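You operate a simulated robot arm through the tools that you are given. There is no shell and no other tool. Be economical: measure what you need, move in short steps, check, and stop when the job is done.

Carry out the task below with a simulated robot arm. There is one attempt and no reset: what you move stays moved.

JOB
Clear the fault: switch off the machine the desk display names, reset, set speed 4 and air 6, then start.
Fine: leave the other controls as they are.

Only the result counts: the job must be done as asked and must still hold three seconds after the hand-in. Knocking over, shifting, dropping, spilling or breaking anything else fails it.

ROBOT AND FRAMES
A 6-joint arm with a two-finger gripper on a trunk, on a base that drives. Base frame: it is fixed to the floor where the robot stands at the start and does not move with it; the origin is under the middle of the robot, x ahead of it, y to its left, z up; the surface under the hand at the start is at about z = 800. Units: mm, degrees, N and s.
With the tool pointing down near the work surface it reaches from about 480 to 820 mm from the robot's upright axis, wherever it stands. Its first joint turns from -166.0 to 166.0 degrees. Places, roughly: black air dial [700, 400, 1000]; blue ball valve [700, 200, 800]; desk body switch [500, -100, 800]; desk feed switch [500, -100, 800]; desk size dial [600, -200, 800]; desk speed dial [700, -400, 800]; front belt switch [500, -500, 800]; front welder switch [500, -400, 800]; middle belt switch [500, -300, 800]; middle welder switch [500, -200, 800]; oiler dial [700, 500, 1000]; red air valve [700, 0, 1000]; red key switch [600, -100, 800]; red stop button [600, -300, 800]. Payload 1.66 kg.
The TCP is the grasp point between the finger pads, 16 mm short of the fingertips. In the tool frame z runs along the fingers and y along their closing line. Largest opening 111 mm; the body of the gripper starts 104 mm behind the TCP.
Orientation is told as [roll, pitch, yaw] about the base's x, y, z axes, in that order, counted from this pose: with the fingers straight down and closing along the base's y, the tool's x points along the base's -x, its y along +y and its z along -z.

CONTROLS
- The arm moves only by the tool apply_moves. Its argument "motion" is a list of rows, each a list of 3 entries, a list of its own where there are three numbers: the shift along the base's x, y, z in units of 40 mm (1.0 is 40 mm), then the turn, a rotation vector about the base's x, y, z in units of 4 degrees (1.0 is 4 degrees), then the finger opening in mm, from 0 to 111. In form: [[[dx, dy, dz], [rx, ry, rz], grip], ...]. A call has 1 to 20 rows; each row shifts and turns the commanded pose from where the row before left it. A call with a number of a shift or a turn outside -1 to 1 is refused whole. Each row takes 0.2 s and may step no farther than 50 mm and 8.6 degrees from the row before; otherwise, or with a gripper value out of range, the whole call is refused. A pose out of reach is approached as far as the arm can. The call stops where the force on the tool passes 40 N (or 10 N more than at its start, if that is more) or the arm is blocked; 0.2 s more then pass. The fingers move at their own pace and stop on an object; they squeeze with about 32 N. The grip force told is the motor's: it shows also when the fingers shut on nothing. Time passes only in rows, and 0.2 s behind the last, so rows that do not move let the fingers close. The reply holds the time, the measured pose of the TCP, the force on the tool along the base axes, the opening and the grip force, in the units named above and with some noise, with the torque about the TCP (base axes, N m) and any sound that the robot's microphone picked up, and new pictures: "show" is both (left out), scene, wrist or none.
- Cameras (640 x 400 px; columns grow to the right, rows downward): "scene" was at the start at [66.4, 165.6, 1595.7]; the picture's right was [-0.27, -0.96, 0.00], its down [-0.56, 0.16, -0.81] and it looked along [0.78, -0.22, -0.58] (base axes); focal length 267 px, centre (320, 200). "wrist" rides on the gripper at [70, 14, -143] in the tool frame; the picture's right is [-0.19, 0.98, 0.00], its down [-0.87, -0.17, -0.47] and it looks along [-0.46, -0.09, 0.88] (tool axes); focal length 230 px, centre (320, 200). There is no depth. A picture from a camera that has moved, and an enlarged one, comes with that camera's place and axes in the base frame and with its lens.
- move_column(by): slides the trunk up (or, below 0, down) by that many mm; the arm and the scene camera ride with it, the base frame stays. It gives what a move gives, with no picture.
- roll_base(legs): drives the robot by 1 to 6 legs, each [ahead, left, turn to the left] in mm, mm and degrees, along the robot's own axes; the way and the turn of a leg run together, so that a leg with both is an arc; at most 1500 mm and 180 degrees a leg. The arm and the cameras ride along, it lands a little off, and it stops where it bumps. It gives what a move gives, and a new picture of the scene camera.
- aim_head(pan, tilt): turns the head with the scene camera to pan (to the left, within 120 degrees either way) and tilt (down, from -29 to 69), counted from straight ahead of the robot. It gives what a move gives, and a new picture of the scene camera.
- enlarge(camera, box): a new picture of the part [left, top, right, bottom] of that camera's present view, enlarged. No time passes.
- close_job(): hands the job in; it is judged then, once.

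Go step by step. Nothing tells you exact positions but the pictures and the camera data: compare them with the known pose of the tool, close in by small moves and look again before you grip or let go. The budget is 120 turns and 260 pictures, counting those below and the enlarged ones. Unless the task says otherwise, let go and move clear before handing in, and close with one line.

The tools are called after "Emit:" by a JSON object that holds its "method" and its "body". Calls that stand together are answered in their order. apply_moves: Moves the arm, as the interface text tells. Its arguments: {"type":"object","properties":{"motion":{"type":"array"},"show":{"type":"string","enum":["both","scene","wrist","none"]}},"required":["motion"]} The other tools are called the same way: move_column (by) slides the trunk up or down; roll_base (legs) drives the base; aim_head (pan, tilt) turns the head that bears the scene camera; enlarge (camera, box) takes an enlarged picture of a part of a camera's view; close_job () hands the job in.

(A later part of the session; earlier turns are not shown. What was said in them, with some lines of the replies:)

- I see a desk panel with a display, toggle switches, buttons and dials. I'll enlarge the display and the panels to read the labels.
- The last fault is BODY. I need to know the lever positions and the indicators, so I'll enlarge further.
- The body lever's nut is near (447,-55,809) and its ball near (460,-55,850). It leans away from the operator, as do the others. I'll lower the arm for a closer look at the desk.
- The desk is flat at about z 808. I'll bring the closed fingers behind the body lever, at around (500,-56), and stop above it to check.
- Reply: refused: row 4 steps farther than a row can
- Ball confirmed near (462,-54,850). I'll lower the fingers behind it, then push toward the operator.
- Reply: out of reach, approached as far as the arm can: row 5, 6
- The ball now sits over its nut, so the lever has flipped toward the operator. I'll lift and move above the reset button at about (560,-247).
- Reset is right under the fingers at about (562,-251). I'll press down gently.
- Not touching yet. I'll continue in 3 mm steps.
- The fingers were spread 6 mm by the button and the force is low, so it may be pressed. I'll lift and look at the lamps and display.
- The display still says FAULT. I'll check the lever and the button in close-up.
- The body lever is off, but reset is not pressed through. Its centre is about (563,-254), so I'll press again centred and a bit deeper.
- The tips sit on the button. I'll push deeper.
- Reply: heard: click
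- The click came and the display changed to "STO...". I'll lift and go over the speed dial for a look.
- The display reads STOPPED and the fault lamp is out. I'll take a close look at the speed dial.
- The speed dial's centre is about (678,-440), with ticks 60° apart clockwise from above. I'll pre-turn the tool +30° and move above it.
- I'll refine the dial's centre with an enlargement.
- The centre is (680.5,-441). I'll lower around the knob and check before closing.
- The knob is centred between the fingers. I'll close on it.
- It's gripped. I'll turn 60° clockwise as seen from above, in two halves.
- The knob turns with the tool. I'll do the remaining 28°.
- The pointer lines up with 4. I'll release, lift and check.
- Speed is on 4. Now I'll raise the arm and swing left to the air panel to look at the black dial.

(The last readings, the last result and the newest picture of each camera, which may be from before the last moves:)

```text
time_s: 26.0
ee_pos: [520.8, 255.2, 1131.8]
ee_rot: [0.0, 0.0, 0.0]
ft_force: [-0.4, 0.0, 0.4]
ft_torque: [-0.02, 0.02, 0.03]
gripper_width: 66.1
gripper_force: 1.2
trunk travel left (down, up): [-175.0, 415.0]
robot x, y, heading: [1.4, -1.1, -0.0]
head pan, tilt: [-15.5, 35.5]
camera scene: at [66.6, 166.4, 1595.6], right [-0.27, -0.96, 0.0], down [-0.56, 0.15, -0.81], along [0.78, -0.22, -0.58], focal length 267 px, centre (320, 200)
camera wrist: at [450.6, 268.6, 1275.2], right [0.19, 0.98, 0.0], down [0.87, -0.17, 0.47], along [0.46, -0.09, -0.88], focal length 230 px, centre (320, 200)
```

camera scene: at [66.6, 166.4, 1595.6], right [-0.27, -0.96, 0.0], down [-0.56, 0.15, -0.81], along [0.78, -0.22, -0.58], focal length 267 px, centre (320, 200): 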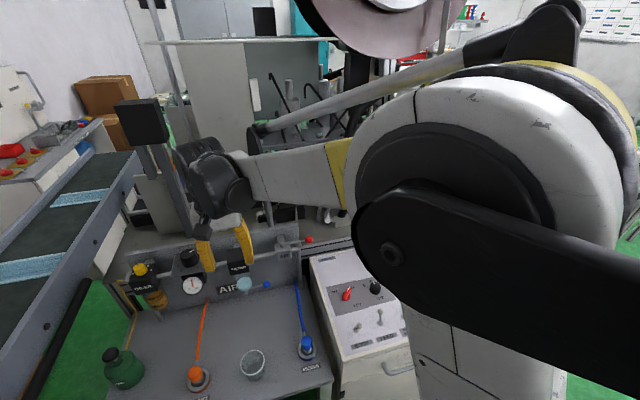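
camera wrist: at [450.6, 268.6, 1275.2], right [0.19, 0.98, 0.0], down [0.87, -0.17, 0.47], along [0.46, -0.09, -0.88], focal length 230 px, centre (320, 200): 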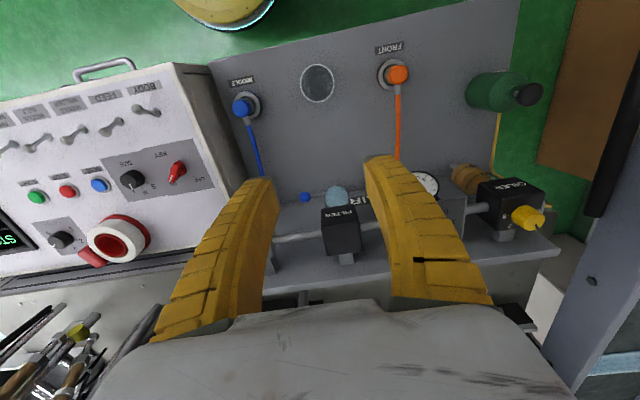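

The dial is hidden by the right finger. I'll move about 120 mm further left.

Emit:
{"method": "apply_moves", "body": {"motion": [[[-0.2, 1, 0], [0, 0, 0], 64], [[-0.2, 1, 0], [0, 0, 0], 64], [[0, 1, 0], [0, 0, 0], 64], [[0, 0.5, 0], [0, 0, 0], 64]]}}

Emit:
{"method": "enlarge", "body": {"camera": "wrist", "box": [220, 140, 420, 290]}}

Emit:
{"method": "enlarge", "body": {"camera": "scene", "box": [130, 230, 260, 310]}}

```text
time_s: 27.0
ee_pos: [504.4, 395.4, 1133.0]
ee_rot: [0.0, 0.0, 0.1]
ft_force: [1.1, 0.1, -0.1]
ft_torque: [-0.01, -0.02, 0.04]
gripper_width: 65.9
gripper_force: 0.7
trunk travel left (down, up): [-175.0, 415.0]
robot x, y, heading: [-1.9, -2.3, 0.1]
head pan, tilt: [-15.5, 35.5]
camera scene: at [66.5, 166.0, 1595.7], right [-0.27, -0.96, 0.0], down [-0.56, 0.15, -0.81], along [0.78, -0.22, -0.58], focal length 267 px, centre (320, 200)
camera wrist: at [434.5, 408.8, 1275.9], right [0.19, 0.98, 0.0], down [0.87, -0.17, 0.47], along [0.46, -0.09, -0.88], focal length 230 px, centre (320, 200)
```

scene: 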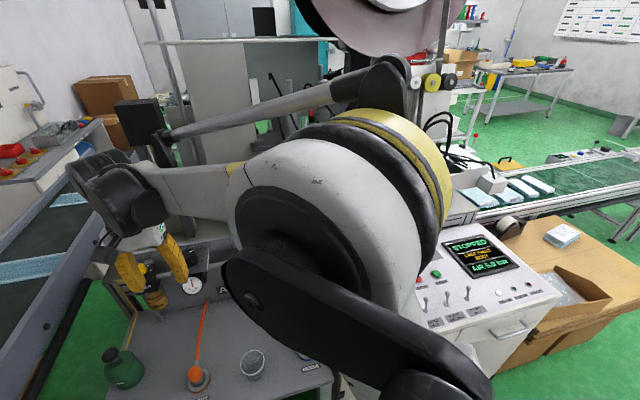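
wrist: 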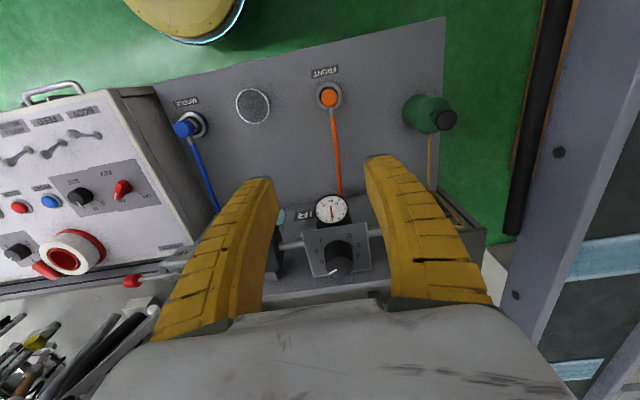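

```text
2.67 times, centred on (320, 215) of wrist
camera zoom: at [434.5, 408.8, 1275.9], right [0.19, 0.98, 0.0], down [0.87, -0.17, 0.47], along [0.46, -0.09, -0.88], focal length 614 px, centre (320, 160)
```

zoom: 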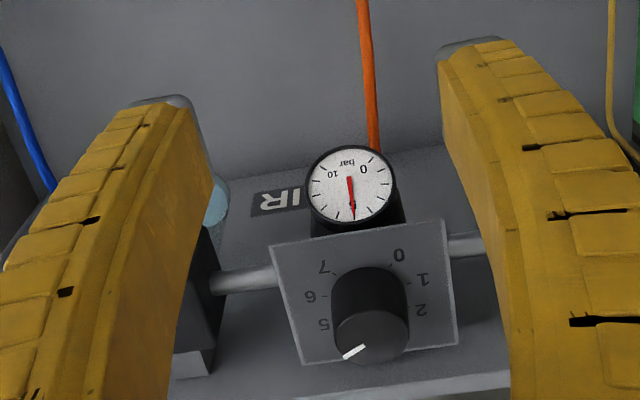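

```text
4.92 times, centred on (195, 270) of scene
camera zoom: at [66.5, 166.0, 1595.7], right [-0.27, -0.96, 0.0], down [-0.56, 0.15, -0.81], along [0.78, -0.22, -0.58], focal length 1315 px, centre (935, -145)
```

zoom: 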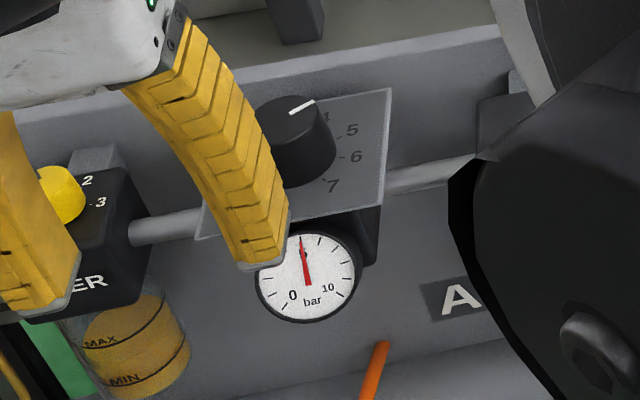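

The plate is horizontal at about z 988. The knob's centre is near (684,390) with its top near z 1019, and ticks are 40° apart with the pointer on 5. I'll pre-turn +20° and move above it.

Emit:
{"method": "apply_moves", "body": {"motion": [[[0.9, 0, -0.2], [0, 0, 1], 66], [[0.9, 0, -0.2], [0, 0, 1], 66], [[0.9, -0.1, -0.3], [0, 0, 1], 66], [[0.9, 0, -0.3], [0, 0, 1], 66], [[0.9, 0, -0.3], [0, 0, 1], 66], [[0, 0, 0], [0, 0, 0], 66]]}}

Emit:
{"method": "enlarge", "body": {"camera": "wrist", "box": [240, 80, 400, 230]}}

```text
time_s: 28.4
ee_pos: [682.2, 388.8, 1078.1]
ee_rot: [0.1, 0.1, 20.1]
ft_force: [0.5, -0.2, -0.8]
ft_torque: [-0.03, 0.02, -0.02]
gripper_width: 67.8
gripper_force: 1.5
trunk travel left (down, up): [-175.0, 415.0]
robot x, y, heading: [1.7, -1.5, 0.1]
head pan, tilt: [-15.5, 35.5]
camera scene: at [66.2, 165.5, 1595.8], right [-0.27, -0.96, 0.0], down [-0.56, 0.16, -0.81], along [0.78, -0.22, -0.58], focal length 267 px, centre (320, 200)
camera wrist: at [613.4, 379.1, 1223.1], right [-0.16, 0.99, 0.0], down [0.87, 0.14, 0.47], along [0.47, 0.07, -0.88], focal length 230 px, centre (320, 200)
```

scene: 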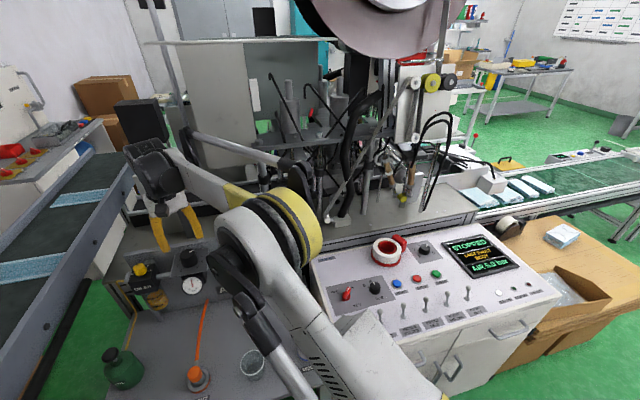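
wrist: 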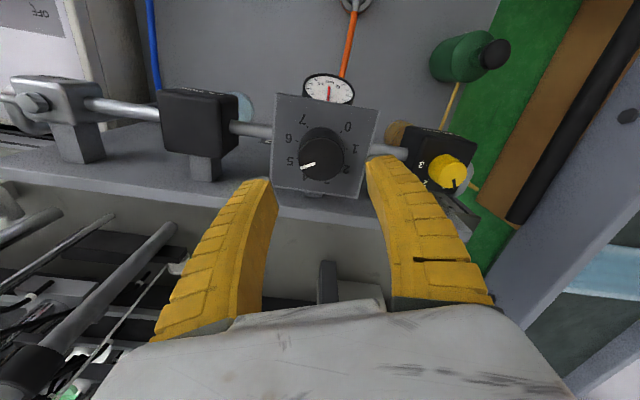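

```text
2.67 times, centred on (320, 155) of wrist
camera zoom: at [613.4, 379.1, 1223.1], right [-0.16, 0.99, 0.0], down [0.87, 0.14, 0.47], along [0.47, 0.07, -0.88], focal length 614 px, centre (320, 320)
```

zoom: 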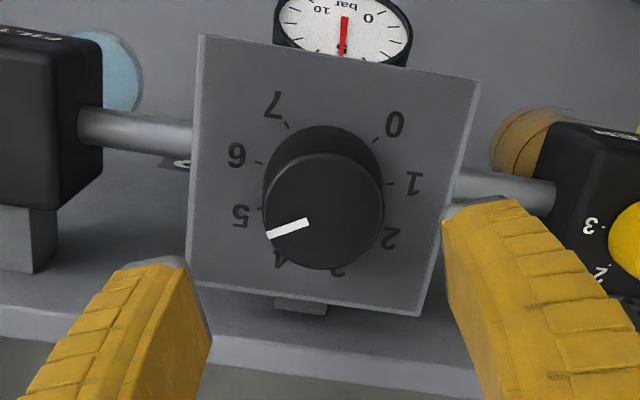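

The gripper is centred over the knob, whose centre is near (681,390). I'll lower and check.

Emit:
{"method": "apply_moves", "body": {"motion": [[[-0.02, 0.02, -0.8], [0, 0, 0], 66], [[0, 0, -0.6], [0, 0, 0], 66], [[0, 0, -0.2], [0, 0, 0], 66], [[0, 0, 0], [0, 0, 0], 66]]}}

Emit:
{"method": "enlarge", "body": {"camera": "scene", "box": [130, 210, 260, 300]}}

```text
time_s: 29.4
ee_pos: [683.1, 394.4, 1014.0]
ee_rot: [0.0, 0.0, 20.0]
ft_force: [-0.4, -0.2, 0.3]
ft_torque: [0.0, -0.02, -0.02]
gripper_width: 68.1
gripper_force: 0.8
trunk travel left (down, up): [-175.0, 415.0]
robot x, y, heading: [-0.2, 1.2, 0.1]
head pan, tilt: [-15.5, 35.5]
camera scene: at [66.4, 165.6, 1595.7], right [-0.27, -0.96, 0.0], down [-0.56, 0.16, -0.81], along [0.78, -0.22, -0.58], focal length 267 px, centre (320, 200)
camera wrist: at [613.3, 382.4, 1158.4], right [-0.16, 0.99, 0.0], down [0.87, 0.14, 0.47], along [0.47, 0.07, -0.88], focal length 230 px, centre (320, 200)
```

scene: 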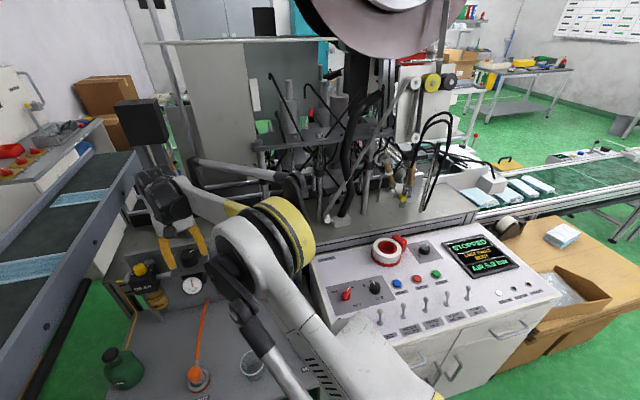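
wrist: 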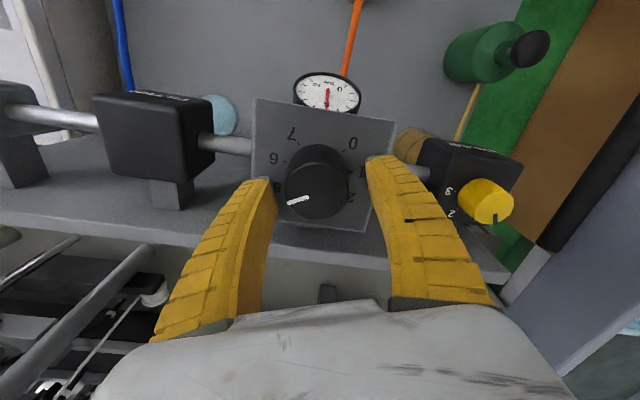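

```text
4.44 times, centred on (195, 255) of scene
camera zoom: at [66.4, 165.6, 1595.7], right [-0.27, -0.96, 0.0], down [-0.56, 0.16, -0.81], along [0.78, -0.22, -0.58], focal length 1187 px, centre (876, -44)
```

zoom: 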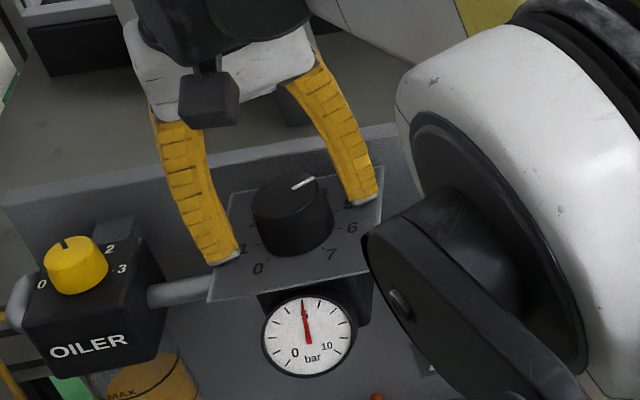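

It straddles the knob well. I'll close and turn −40°.

Emit:
{"method": "apply_moves", "body": {"motion": [[[0, 0, -0.05], [0, 0, 0], 36], [[0, 0, 0], [0, 0, 0], 28], [[0, 0, 0], [0, 0, 0], 24], [[0, 0, 0], [0, 0, -1], 24], [[0, 0, 0], [0, 0, -1], 24], [[0, 0, 0], [0, 0, -1], 24], [[0, 0, 0], [0, 0, -1], 24], [[0, 0, 0], [0, 0, -1], 24]], "show": "wrist"}}

Emit:
{"method": "enlarge", "body": {"camera": "wrist", "box": [240, 80, 400, 230]}}

```text
time_s: 31.2
ee_pos: [683.4, 390.3, 1013.0]
ee_rot: [0.0, 0.0, -0.2]
ft_force: [18.0, -3.1, 20.6]
ft_torque: [-0.05, -0.1, -0.01]
gripper_width: 40.0
gripper_force: 34.2
trunk travel left (down, up): [-175.0, 415.0]
robot x, y, heading: [0.5, -0.4, 0.0]
head pan, tilt: [-15.5, 35.5]
camera wrist: at [614.1, 404.0, 1157.5], right [0.19, 0.98, 0.0], down [0.86, -0.17, 0.47], along [0.46, -0.09, -0.88], focal length 230 px, centre (320, 200)
```

wrist: 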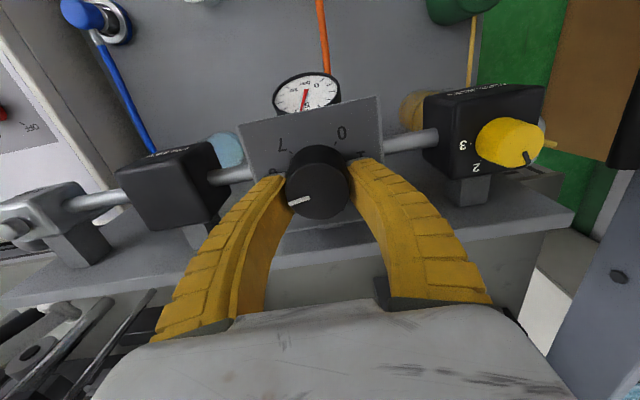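

```text
2.67 times, centred on (320, 155) of wrist
camera zoom: at [614.1, 404.0, 1157.5], right [0.19, 0.98, 0.0], down [0.86, -0.17, 0.47], along [0.46, -0.09, -0.88], focal length 614 px, centre (320, 320)
```

zoom: 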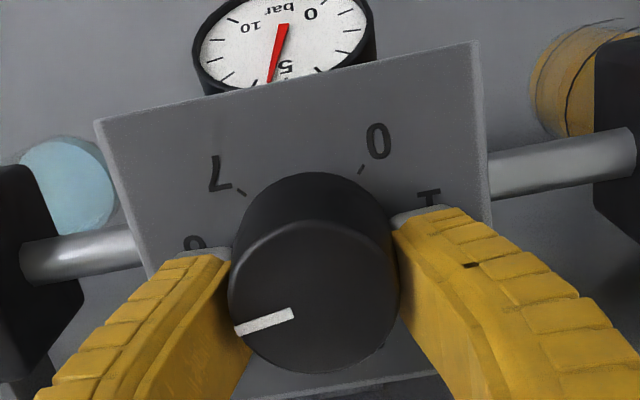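

It is turning, with the gauge above 5, but there is a side load. I'll relieve it by about 2 mm and continue.

Emit:
{"method": "apply_moves", "body": {"motion": [[[0.03, 0, 0.05], [0, 0, 0], 24], [[0, 0, 0], [0, 0, -1], 24], [[0, 0, 0], [0, 0, -1], 24], [[0, 0, 0], [0, 0, -1], 24], [[0, 0, 0], [0, 0, 0], 24]], "show": "wrist"}}

Emit:
{"method": "enlarge", "body": {"camera": "wrist", "box": [240, 80, 400, 230]}}

Emit:
{"method": "enlarge", "body": {"camera": "scene", "box": [430, 220, 530, 290]}}

```text
time_s: 32.4
ee_pos: [683.7, 388.7, 1015.2]
ee_rot: [0.1, 0.1, -12.2]
ft_force: [-14.2, -32.1, -13.9]
ft_torque: [-0.16, 0.15, 0.2]
gripper_width: 35.2
gripper_force: 34.0
trunk travel left (down, up): [-175.0, 415.0]
robot x, y, heading: [-2.1, -0.2, 0.1]
head pan, tilt: [-15.5, 35.5]
camera wrist: at [618.7, 416.8, 1159.8], right [0.39, 0.92, 0.0], down [0.81, -0.35, 0.47], along [0.43, -0.18, -0.88], focal length 230 px, centre (320, 200)
```

wrist: 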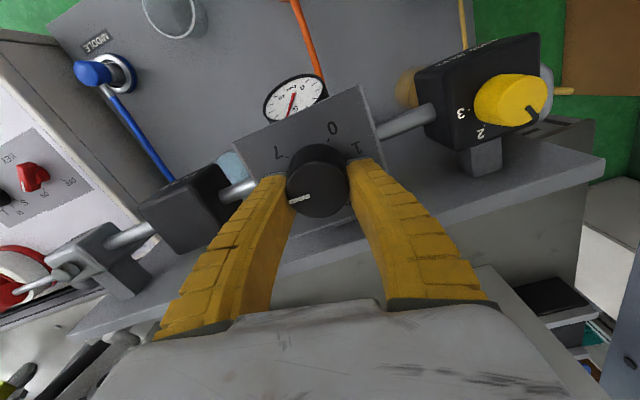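

```text
2.67 times, centred on (320, 155) of wrist
camera zoom: at [618.7, 416.8, 1159.8], right [0.39, 0.92, 0.0], down [0.81, -0.35, 0.47], along [0.43, -0.18, -0.88], focal length 614 px, centre (320, 320)
```

zoom: 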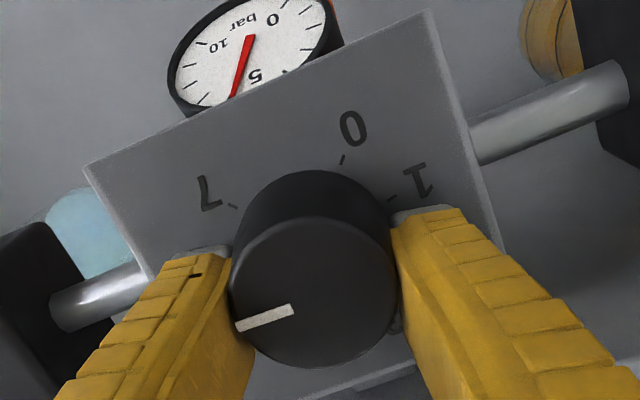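

```text
5.71 times, centred on (480, 255) of scene
camera zoom: at [65.8, 161.9, 1596.0], right [-0.27, -0.96, 0.0], down [-0.56, 0.16, -0.81], along [0.78, -0.22, -0.58], focal length 1526 px, centre (-594, -114)
```

zoom: 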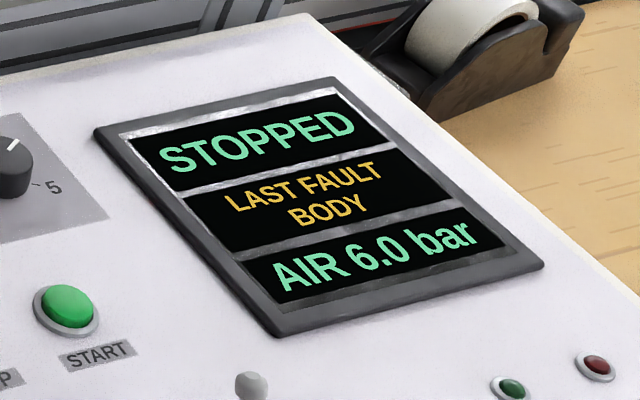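

The display now reads AIR 6.0 bar. I'll release, since the knob may be detented, then lift and check.

Emit:
{"method": "apply_moves", "body": {"motion": [[[0, 0, 0], [0, 0, 0], 66], [[0, 0, 0], [0, 0, 0], 66], [[0, 0, 0.8], [0, 0, 0], 66], [[0, 0, 0.8], [0, 0, 0], 66]], "show": "both"}}

Emit:
{"method": "enlarge", "body": {"camera": "wrist", "box": [240, 80, 400, 230]}}

Emit:
{"method": "enlarge", "body": {"camera": "scene", "box": [430, 220, 530, 290]}}

```text
time_s: 33.4
ee_pos: [684.1, 393.8, 1078.0]
ee_rot: [-0.1, 0.0, -12.0]
ft_force: [-0.6, -0.3, 0.7]
ft_torque: [-0.02, -0.01, 0.02]
gripper_width: 68.1
gripper_force: 1.2
trunk travel left (down, up): [-175.0, 415.0]
robot x, y, heading: [0.9, -3.5, -0.3]
head pan, tilt: [-15.5, 35.5]
camera scene: at [66.1, 165.4, 1595.8], right [-0.27, -0.96, 0.0], down [-0.56, 0.16, -0.81], along [0.78, -0.22, -0.58], focal length 267 px, centre (320, 200)
camera wrist: at [618.7, 421.0, 1222.1], right [0.39, 0.92, 0.0], down [0.81, -0.34, 0.47], along [0.43, -0.18, -0.88], focal length 230 px, centre (320, 200)
```

scene: 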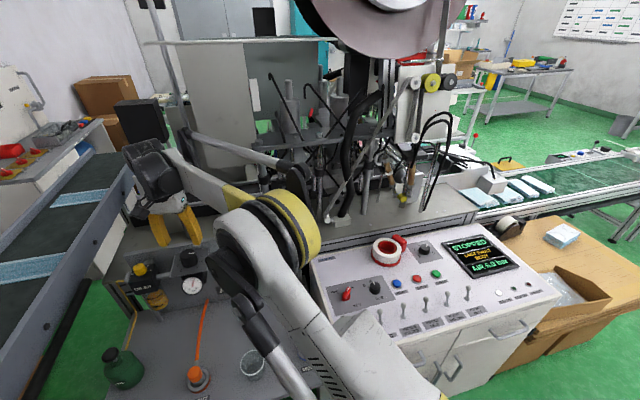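
wrist: 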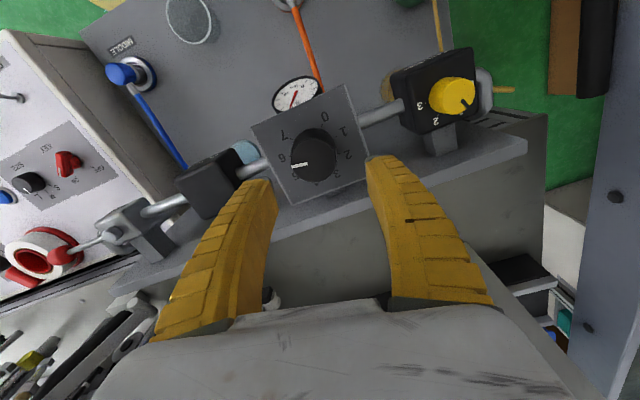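

```text
2.67 times, centred on (320, 155) of wrist
camera zoom: at [618.7, 421.0, 1222.1], right [0.39, 0.92, 0.0], down [0.81, -0.34, 0.47], along [0.43, -0.18, -0.88], focal length 614 px, centre (320, 320)
```

zoom: 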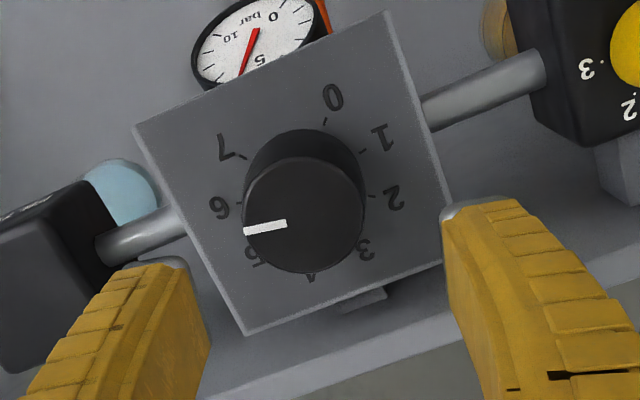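

```text
5.71 times, centred on (480, 255) of scene
camera zoom: at [66.1, 165.4, 1595.8], right [-0.27, -0.96, 0.0], down [-0.56, 0.16, -0.81], along [0.78, -0.22, -0.58], focal length 1526 px, centre (-594, -114)
```

zoom: 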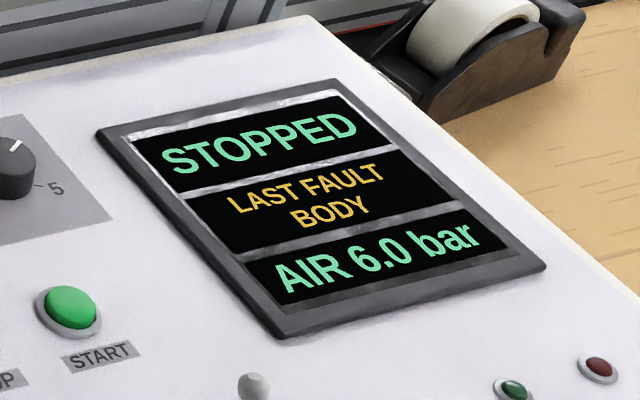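

The pointer sits on 6 and the display agrees. I'll retract and swing back to the START button with the fingers closed.

Emit:
{"method": "apply_moves", "body": {"motion": [[[-0.5, 0, 1], [0, 0, 1], 66], [[-1, -0.2, 0.3], [0, 0, 1], 66], [[-1, -0.5, 0], [0, 0, 1], 66], [[-0.8, -0.9, 0], [0, 0, 0], 0], [[-0.2, -1, 0], [0, 0, 0], 0], [[0, -1, 0], [0, 0, 0], 0], [[0, -1, 0], [0, 0, 0], 0], [[0, -1, 0], [0, 0, 0], 0], [[0, -1, 0], [0, 0, 0], 0], [[0, -1, 0], [0, 0, 0], 0], [[0, -1, 0], [0, 0, 0], 0], [[0, -1, 0], [0, 0, 0], 0], [[0, -1, 0], [0, 0, 0], 0], [[0, -1, 0], [0, 0, 0], 0], [[0, -1, 0], [0, 0, 0], 0], [[0, -1, 0], [0, 0, 0], 0], [[0, -1, 0], [0, 0, 0], 0], [[0, -1, 0], [0, 0, 0], 0], [[0, -1, 0], [0, 0, 0], 0]], "show": "none"}}

Emit:
{"method": "apply_moves", "body": {"motion": [[[0, -1, 0], [0, 0, 0], 0], [[0, -1, 0], [0, 0, 0], 0], [[0, -1, 0], [0, 0, 0], 0], [[0.2, -0.5, -1], [0, 0, 0], 0], [[0, 0, -1], [0, 0, 0], 0], [[0, 0, -1], [0, 0, 0], 0], [[0, 0, -1], [0, 0, 0], 0], [[0, 0, 0], [0, 0, 0], 0]]}}

```text
time_s: 37.4
ee_pos: [545.3, -270.0, 1129.7]
ee_rot: [0.0, 0.1, 0.0]
ft_force: [0.3, -1.2, -0.2]
ft_torque: [0.03, 0.03, 0.02]
gripper_width: 0.0
gripper_force: 28.7
trunk travel left (down, up): [-175.0, 415.0]
robot x, y, heading: [0.8, -0.8, 0.0]
head pan, tilt: [-15.5, 35.5]
```

```text
time_s: 39.2
ee_pos: [552.9, -412.5, 971.7]
ee_rot: [-0.1, 0.0, 0.0]
ft_force: [-0.1, 0.8, 0.2]
ft_torque: [0.02, -0.02, -0.02]
gripper_width: 0.0
gripper_force: 28.7
trunk travel left (down, up): [-175.0, 415.0]
robot x, y, heading: [1.2, -3.2, 0.2]
head pan, tilt: [-15.5, 35.5]
camera scene: at [66.3, 165.6, 1595.8], right [-0.27, -0.96, 0.0], down [-0.56, 0.16, -0.81], along [0.78, -0.22, -0.58], focal length 267 px, centre (320, 200)
camera wrist: at [482.4, -399.8, 1115.3], right [0.19, 0.98, 0.0], down [0.87, -0.17, 0.47], along [0.46, -0.09, -0.88], focal length 230 px, centre (320, 200)
```

scene: 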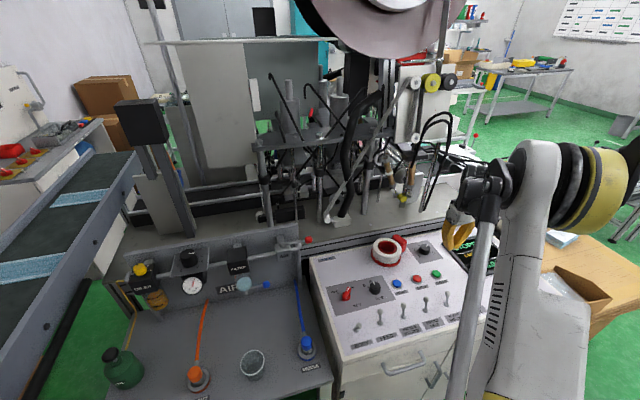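
wrist: 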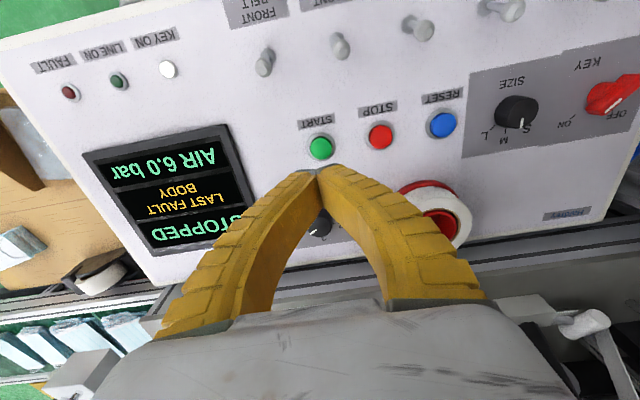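

START is at about (563,-412). I'll descend to just above it and check.

Emit:
{"method": "apply_moves", "body": {"motion": [[[0.25, 0.02, -1], [0, 0, 0], 0], [[0, 0, -1], [0, 0, 0], 0], [[0, 0, -1], [0, 0, 0], 0], [[0, 0, -0.35], [0, 0, 0], 0], [[0, 0, 0], [0, 0, 0], 0]], "show": "wrist"}}

Emit:
{"method": "enlarge", "body": {"camera": "wrist", "box": [270, 120, 370, 190]}}

```text
time_s: 40.4
ee_pos: [562.4, -411.7, 837.0]
ee_rot: [0.0, 0.0, -0.1]
ft_force: [-0.3, -0.1, 0.0]
ft_torque: [-0.02, -0.03, 0.03]
gripper_width: 0.0
gripper_force: 28.7
trunk travel left (down, up): [-175.0, 415.0]
robot x, y, heading: [-1.0, -1.7, 0.1]
head pan, tilt: [-15.5, 35.5]
camera wrist: at [492.3, -398.2, 980.8], right [0.19, 0.98, 0.0], down [0.87, -0.17, 0.47], along [0.46, -0.09, -0.88], focal length 230 px, centre (320, 200)
```

wrist: 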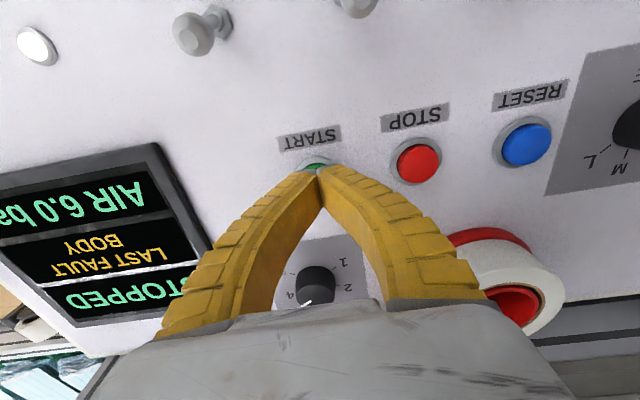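

```text
5.71 times, centred on (320, 155) of wrist
camera zoom: at [492.3, -398.2, 980.8], right [0.19, 0.98, 0.0], down [0.87, -0.17, 0.47], along [0.46, -0.09, -0.88], focal length 1315 px, centre (320, 457)
```

zoom: 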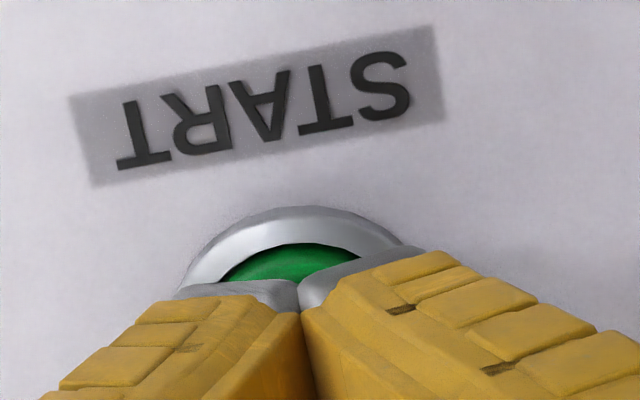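

Well aligned over START. I'll press down about 20 mm in small steps, as I did with reset.

Emit:
{"method": "apply_moves", "body": {"motion": [[[0, -0.02, -0.1], [0, 0, 0], 0], [[0, 0, -0.1], [0, 0, 0], 0], [[0, 0, -0.1], [0, 0, 0], 0], [[0, 0, -0.08], [0, 0, 0], 0], [[0, 0, -0.08], [0, 0, 0], 0], [[0, 0, -0.07], [0, 0, 0], 0], [[0, 0, 0], [0, 0, 0], 0]], "show": "wrist"}}

```text
time_s: 42.0
ee_pos: [561.5, -412.0, 816.3]
ee_rot: [0.0, -0.1, 0.0]
ft_force: [2.3, -1.4, 15.8]
ft_torque: [0.0, -0.05, -0.01]
gripper_width: 6.0
gripper_force: 28.3
trunk travel left (down, up): [-175.0, 415.0]
robot x, y, heading: [-0.1, -1.7, 0.2]
head pan, tilt: [-15.5, 35.5]
heard: click
camera wrist: at [491.7, -397.9, 960.1], right [0.19, 0.98, 0.0], down [0.87, -0.17, 0.47], along [0.46, -0.09, -0.88], focal length 230 px, centre (320, 200)
```

wrist: 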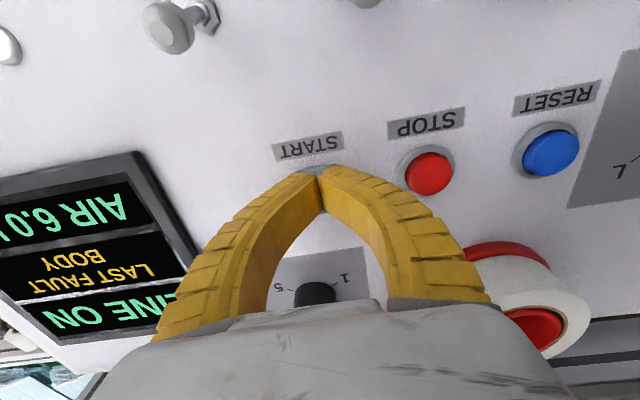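

The click came and the display shows LINE ON. I'll lift clear and verify everything.

Emit:
{"method": "apply_moves", "body": {"motion": [[[0, 0, 1], [0, 0, 0], 0], [[0, 0, 1], [0, 0, 0], 0], [[0, 0, 1], [0, 0, 0], 0], [[0, 0, 1], [0, 0, 0], 0], [[0, 0, 1], [0, 0, 0], 0], [[0, 0, 1], [0, 0, 0], 0], [[0, 0, 1], [0, 0, 0], 0], [[0, 0, 0], [0, 0, 0], 0]]}}

Emit:
{"method": "enlarge", "body": {"camera": "wrist", "box": [60, 20, 340, 240]}}

Emit:
{"method": "enlarge", "body": {"camera": "scene", "box": [310, 230, 500, 350]}}

Emit:
{"method": "enlarge", "body": {"camera": "scene", "box": [100, 230, 330, 390]}}

```text
time_s: 43.8
ee_pos: [562.4, -414.1, 1097.2]
ee_rot: [0.0, 0.0, 0.1]
ft_force: [-0.5, 0.0, 0.5]
ft_torque: [0.01, 0.0, 0.01]
gripper_width: 0.1
gripper_force: 28.0
trunk travel left (down, up): [-175.0, 415.0]
robot x, y, heading: [0.5, 0.9, -0.1]
head pan, tilt: [-15.5, 35.5]
camera scene: at [66.4, 165.5, 1595.7], right [-0.27, -0.96, 0.0], down [-0.56, 0.16, -0.81], along [0.78, -0.22, -0.58], focal length 267 px, centre (320, 200)
camera wrist: at [492.3, -399.1, 1240.9], right [0.19, 0.98, 0.0], down [0.87, -0.17, 0.47], along [0.46, -0.09, -0.88], focal length 230 px, centre (320, 200)
```

scene: 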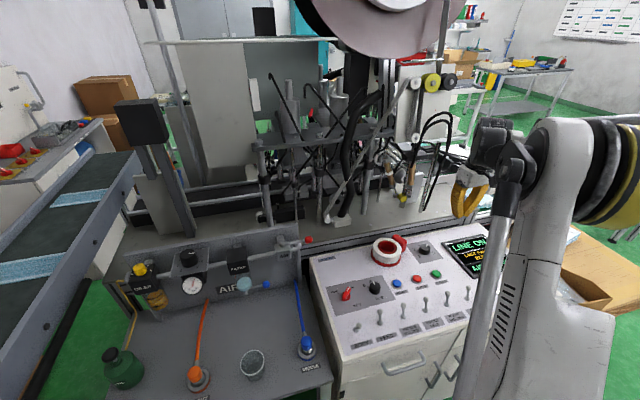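
wrist: 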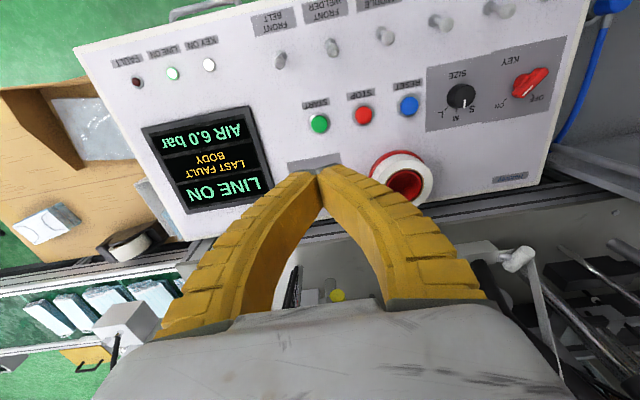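

```text
1.82 times, centred on (200, 130) of wrist
camera zoom: at [492.3, -399.1, 1240.9], right [0.19, 0.98, 0.0], down [0.87, -0.17, 0.47], along [0.46, -0.09, -0.88], focal length 418 px, centre (538, 327)
```

zoom: 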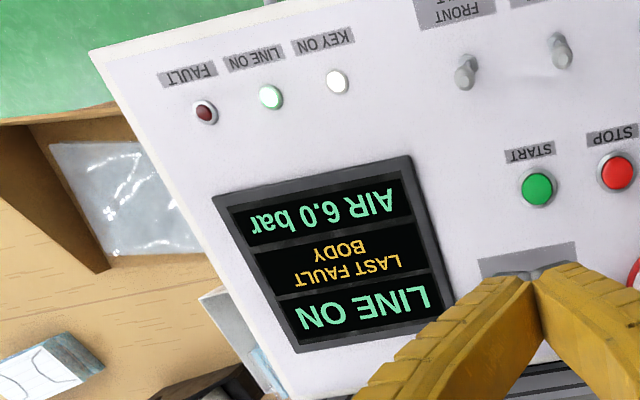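

```text
3.33 times, centred on (405, 290) of scene
camera zoom: at [66.4, 165.5, 1595.7], right [-0.27, -0.96, 0.0], down [-0.56, 0.16, -0.81], along [0.78, -0.22, -0.58], focal length 890 px, centre (37, -100)
```

zoom: 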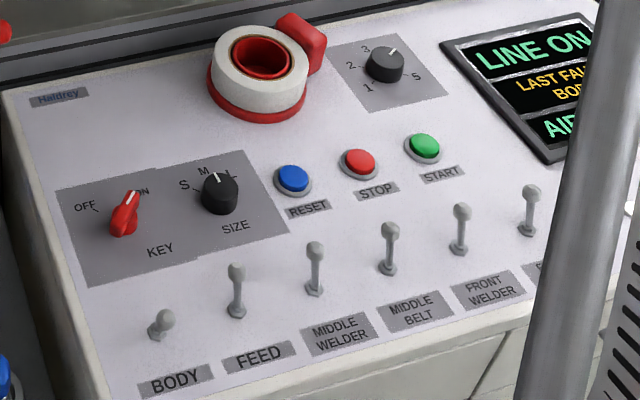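

```text
2.50 times, centred on (215, 310) of scene
camera zoom: at [66.4, 165.5, 1595.7], right [-0.27, -0.96, 0.0], down [-0.56, 0.16, -0.81], along [0.78, -0.22, -0.58], focal length 668 px, centre (582, -75)
```

zoom: 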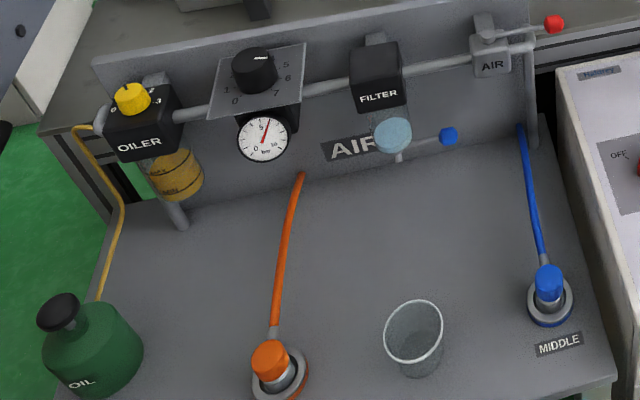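

The display reads LINE ON and AIR 6.0 bar, the body switch is off, speed is on 4, and the other controls are unchanged. I'm handing in.

Emit:
{"method": "close_job", "body": {}}

```text
The job is handed in.
```

The fault is cleared: BODY, the machine the display named, is off, reset is done, speed is on 4, air is at 6.0 bar, and the line is started (display reads LINE ON).
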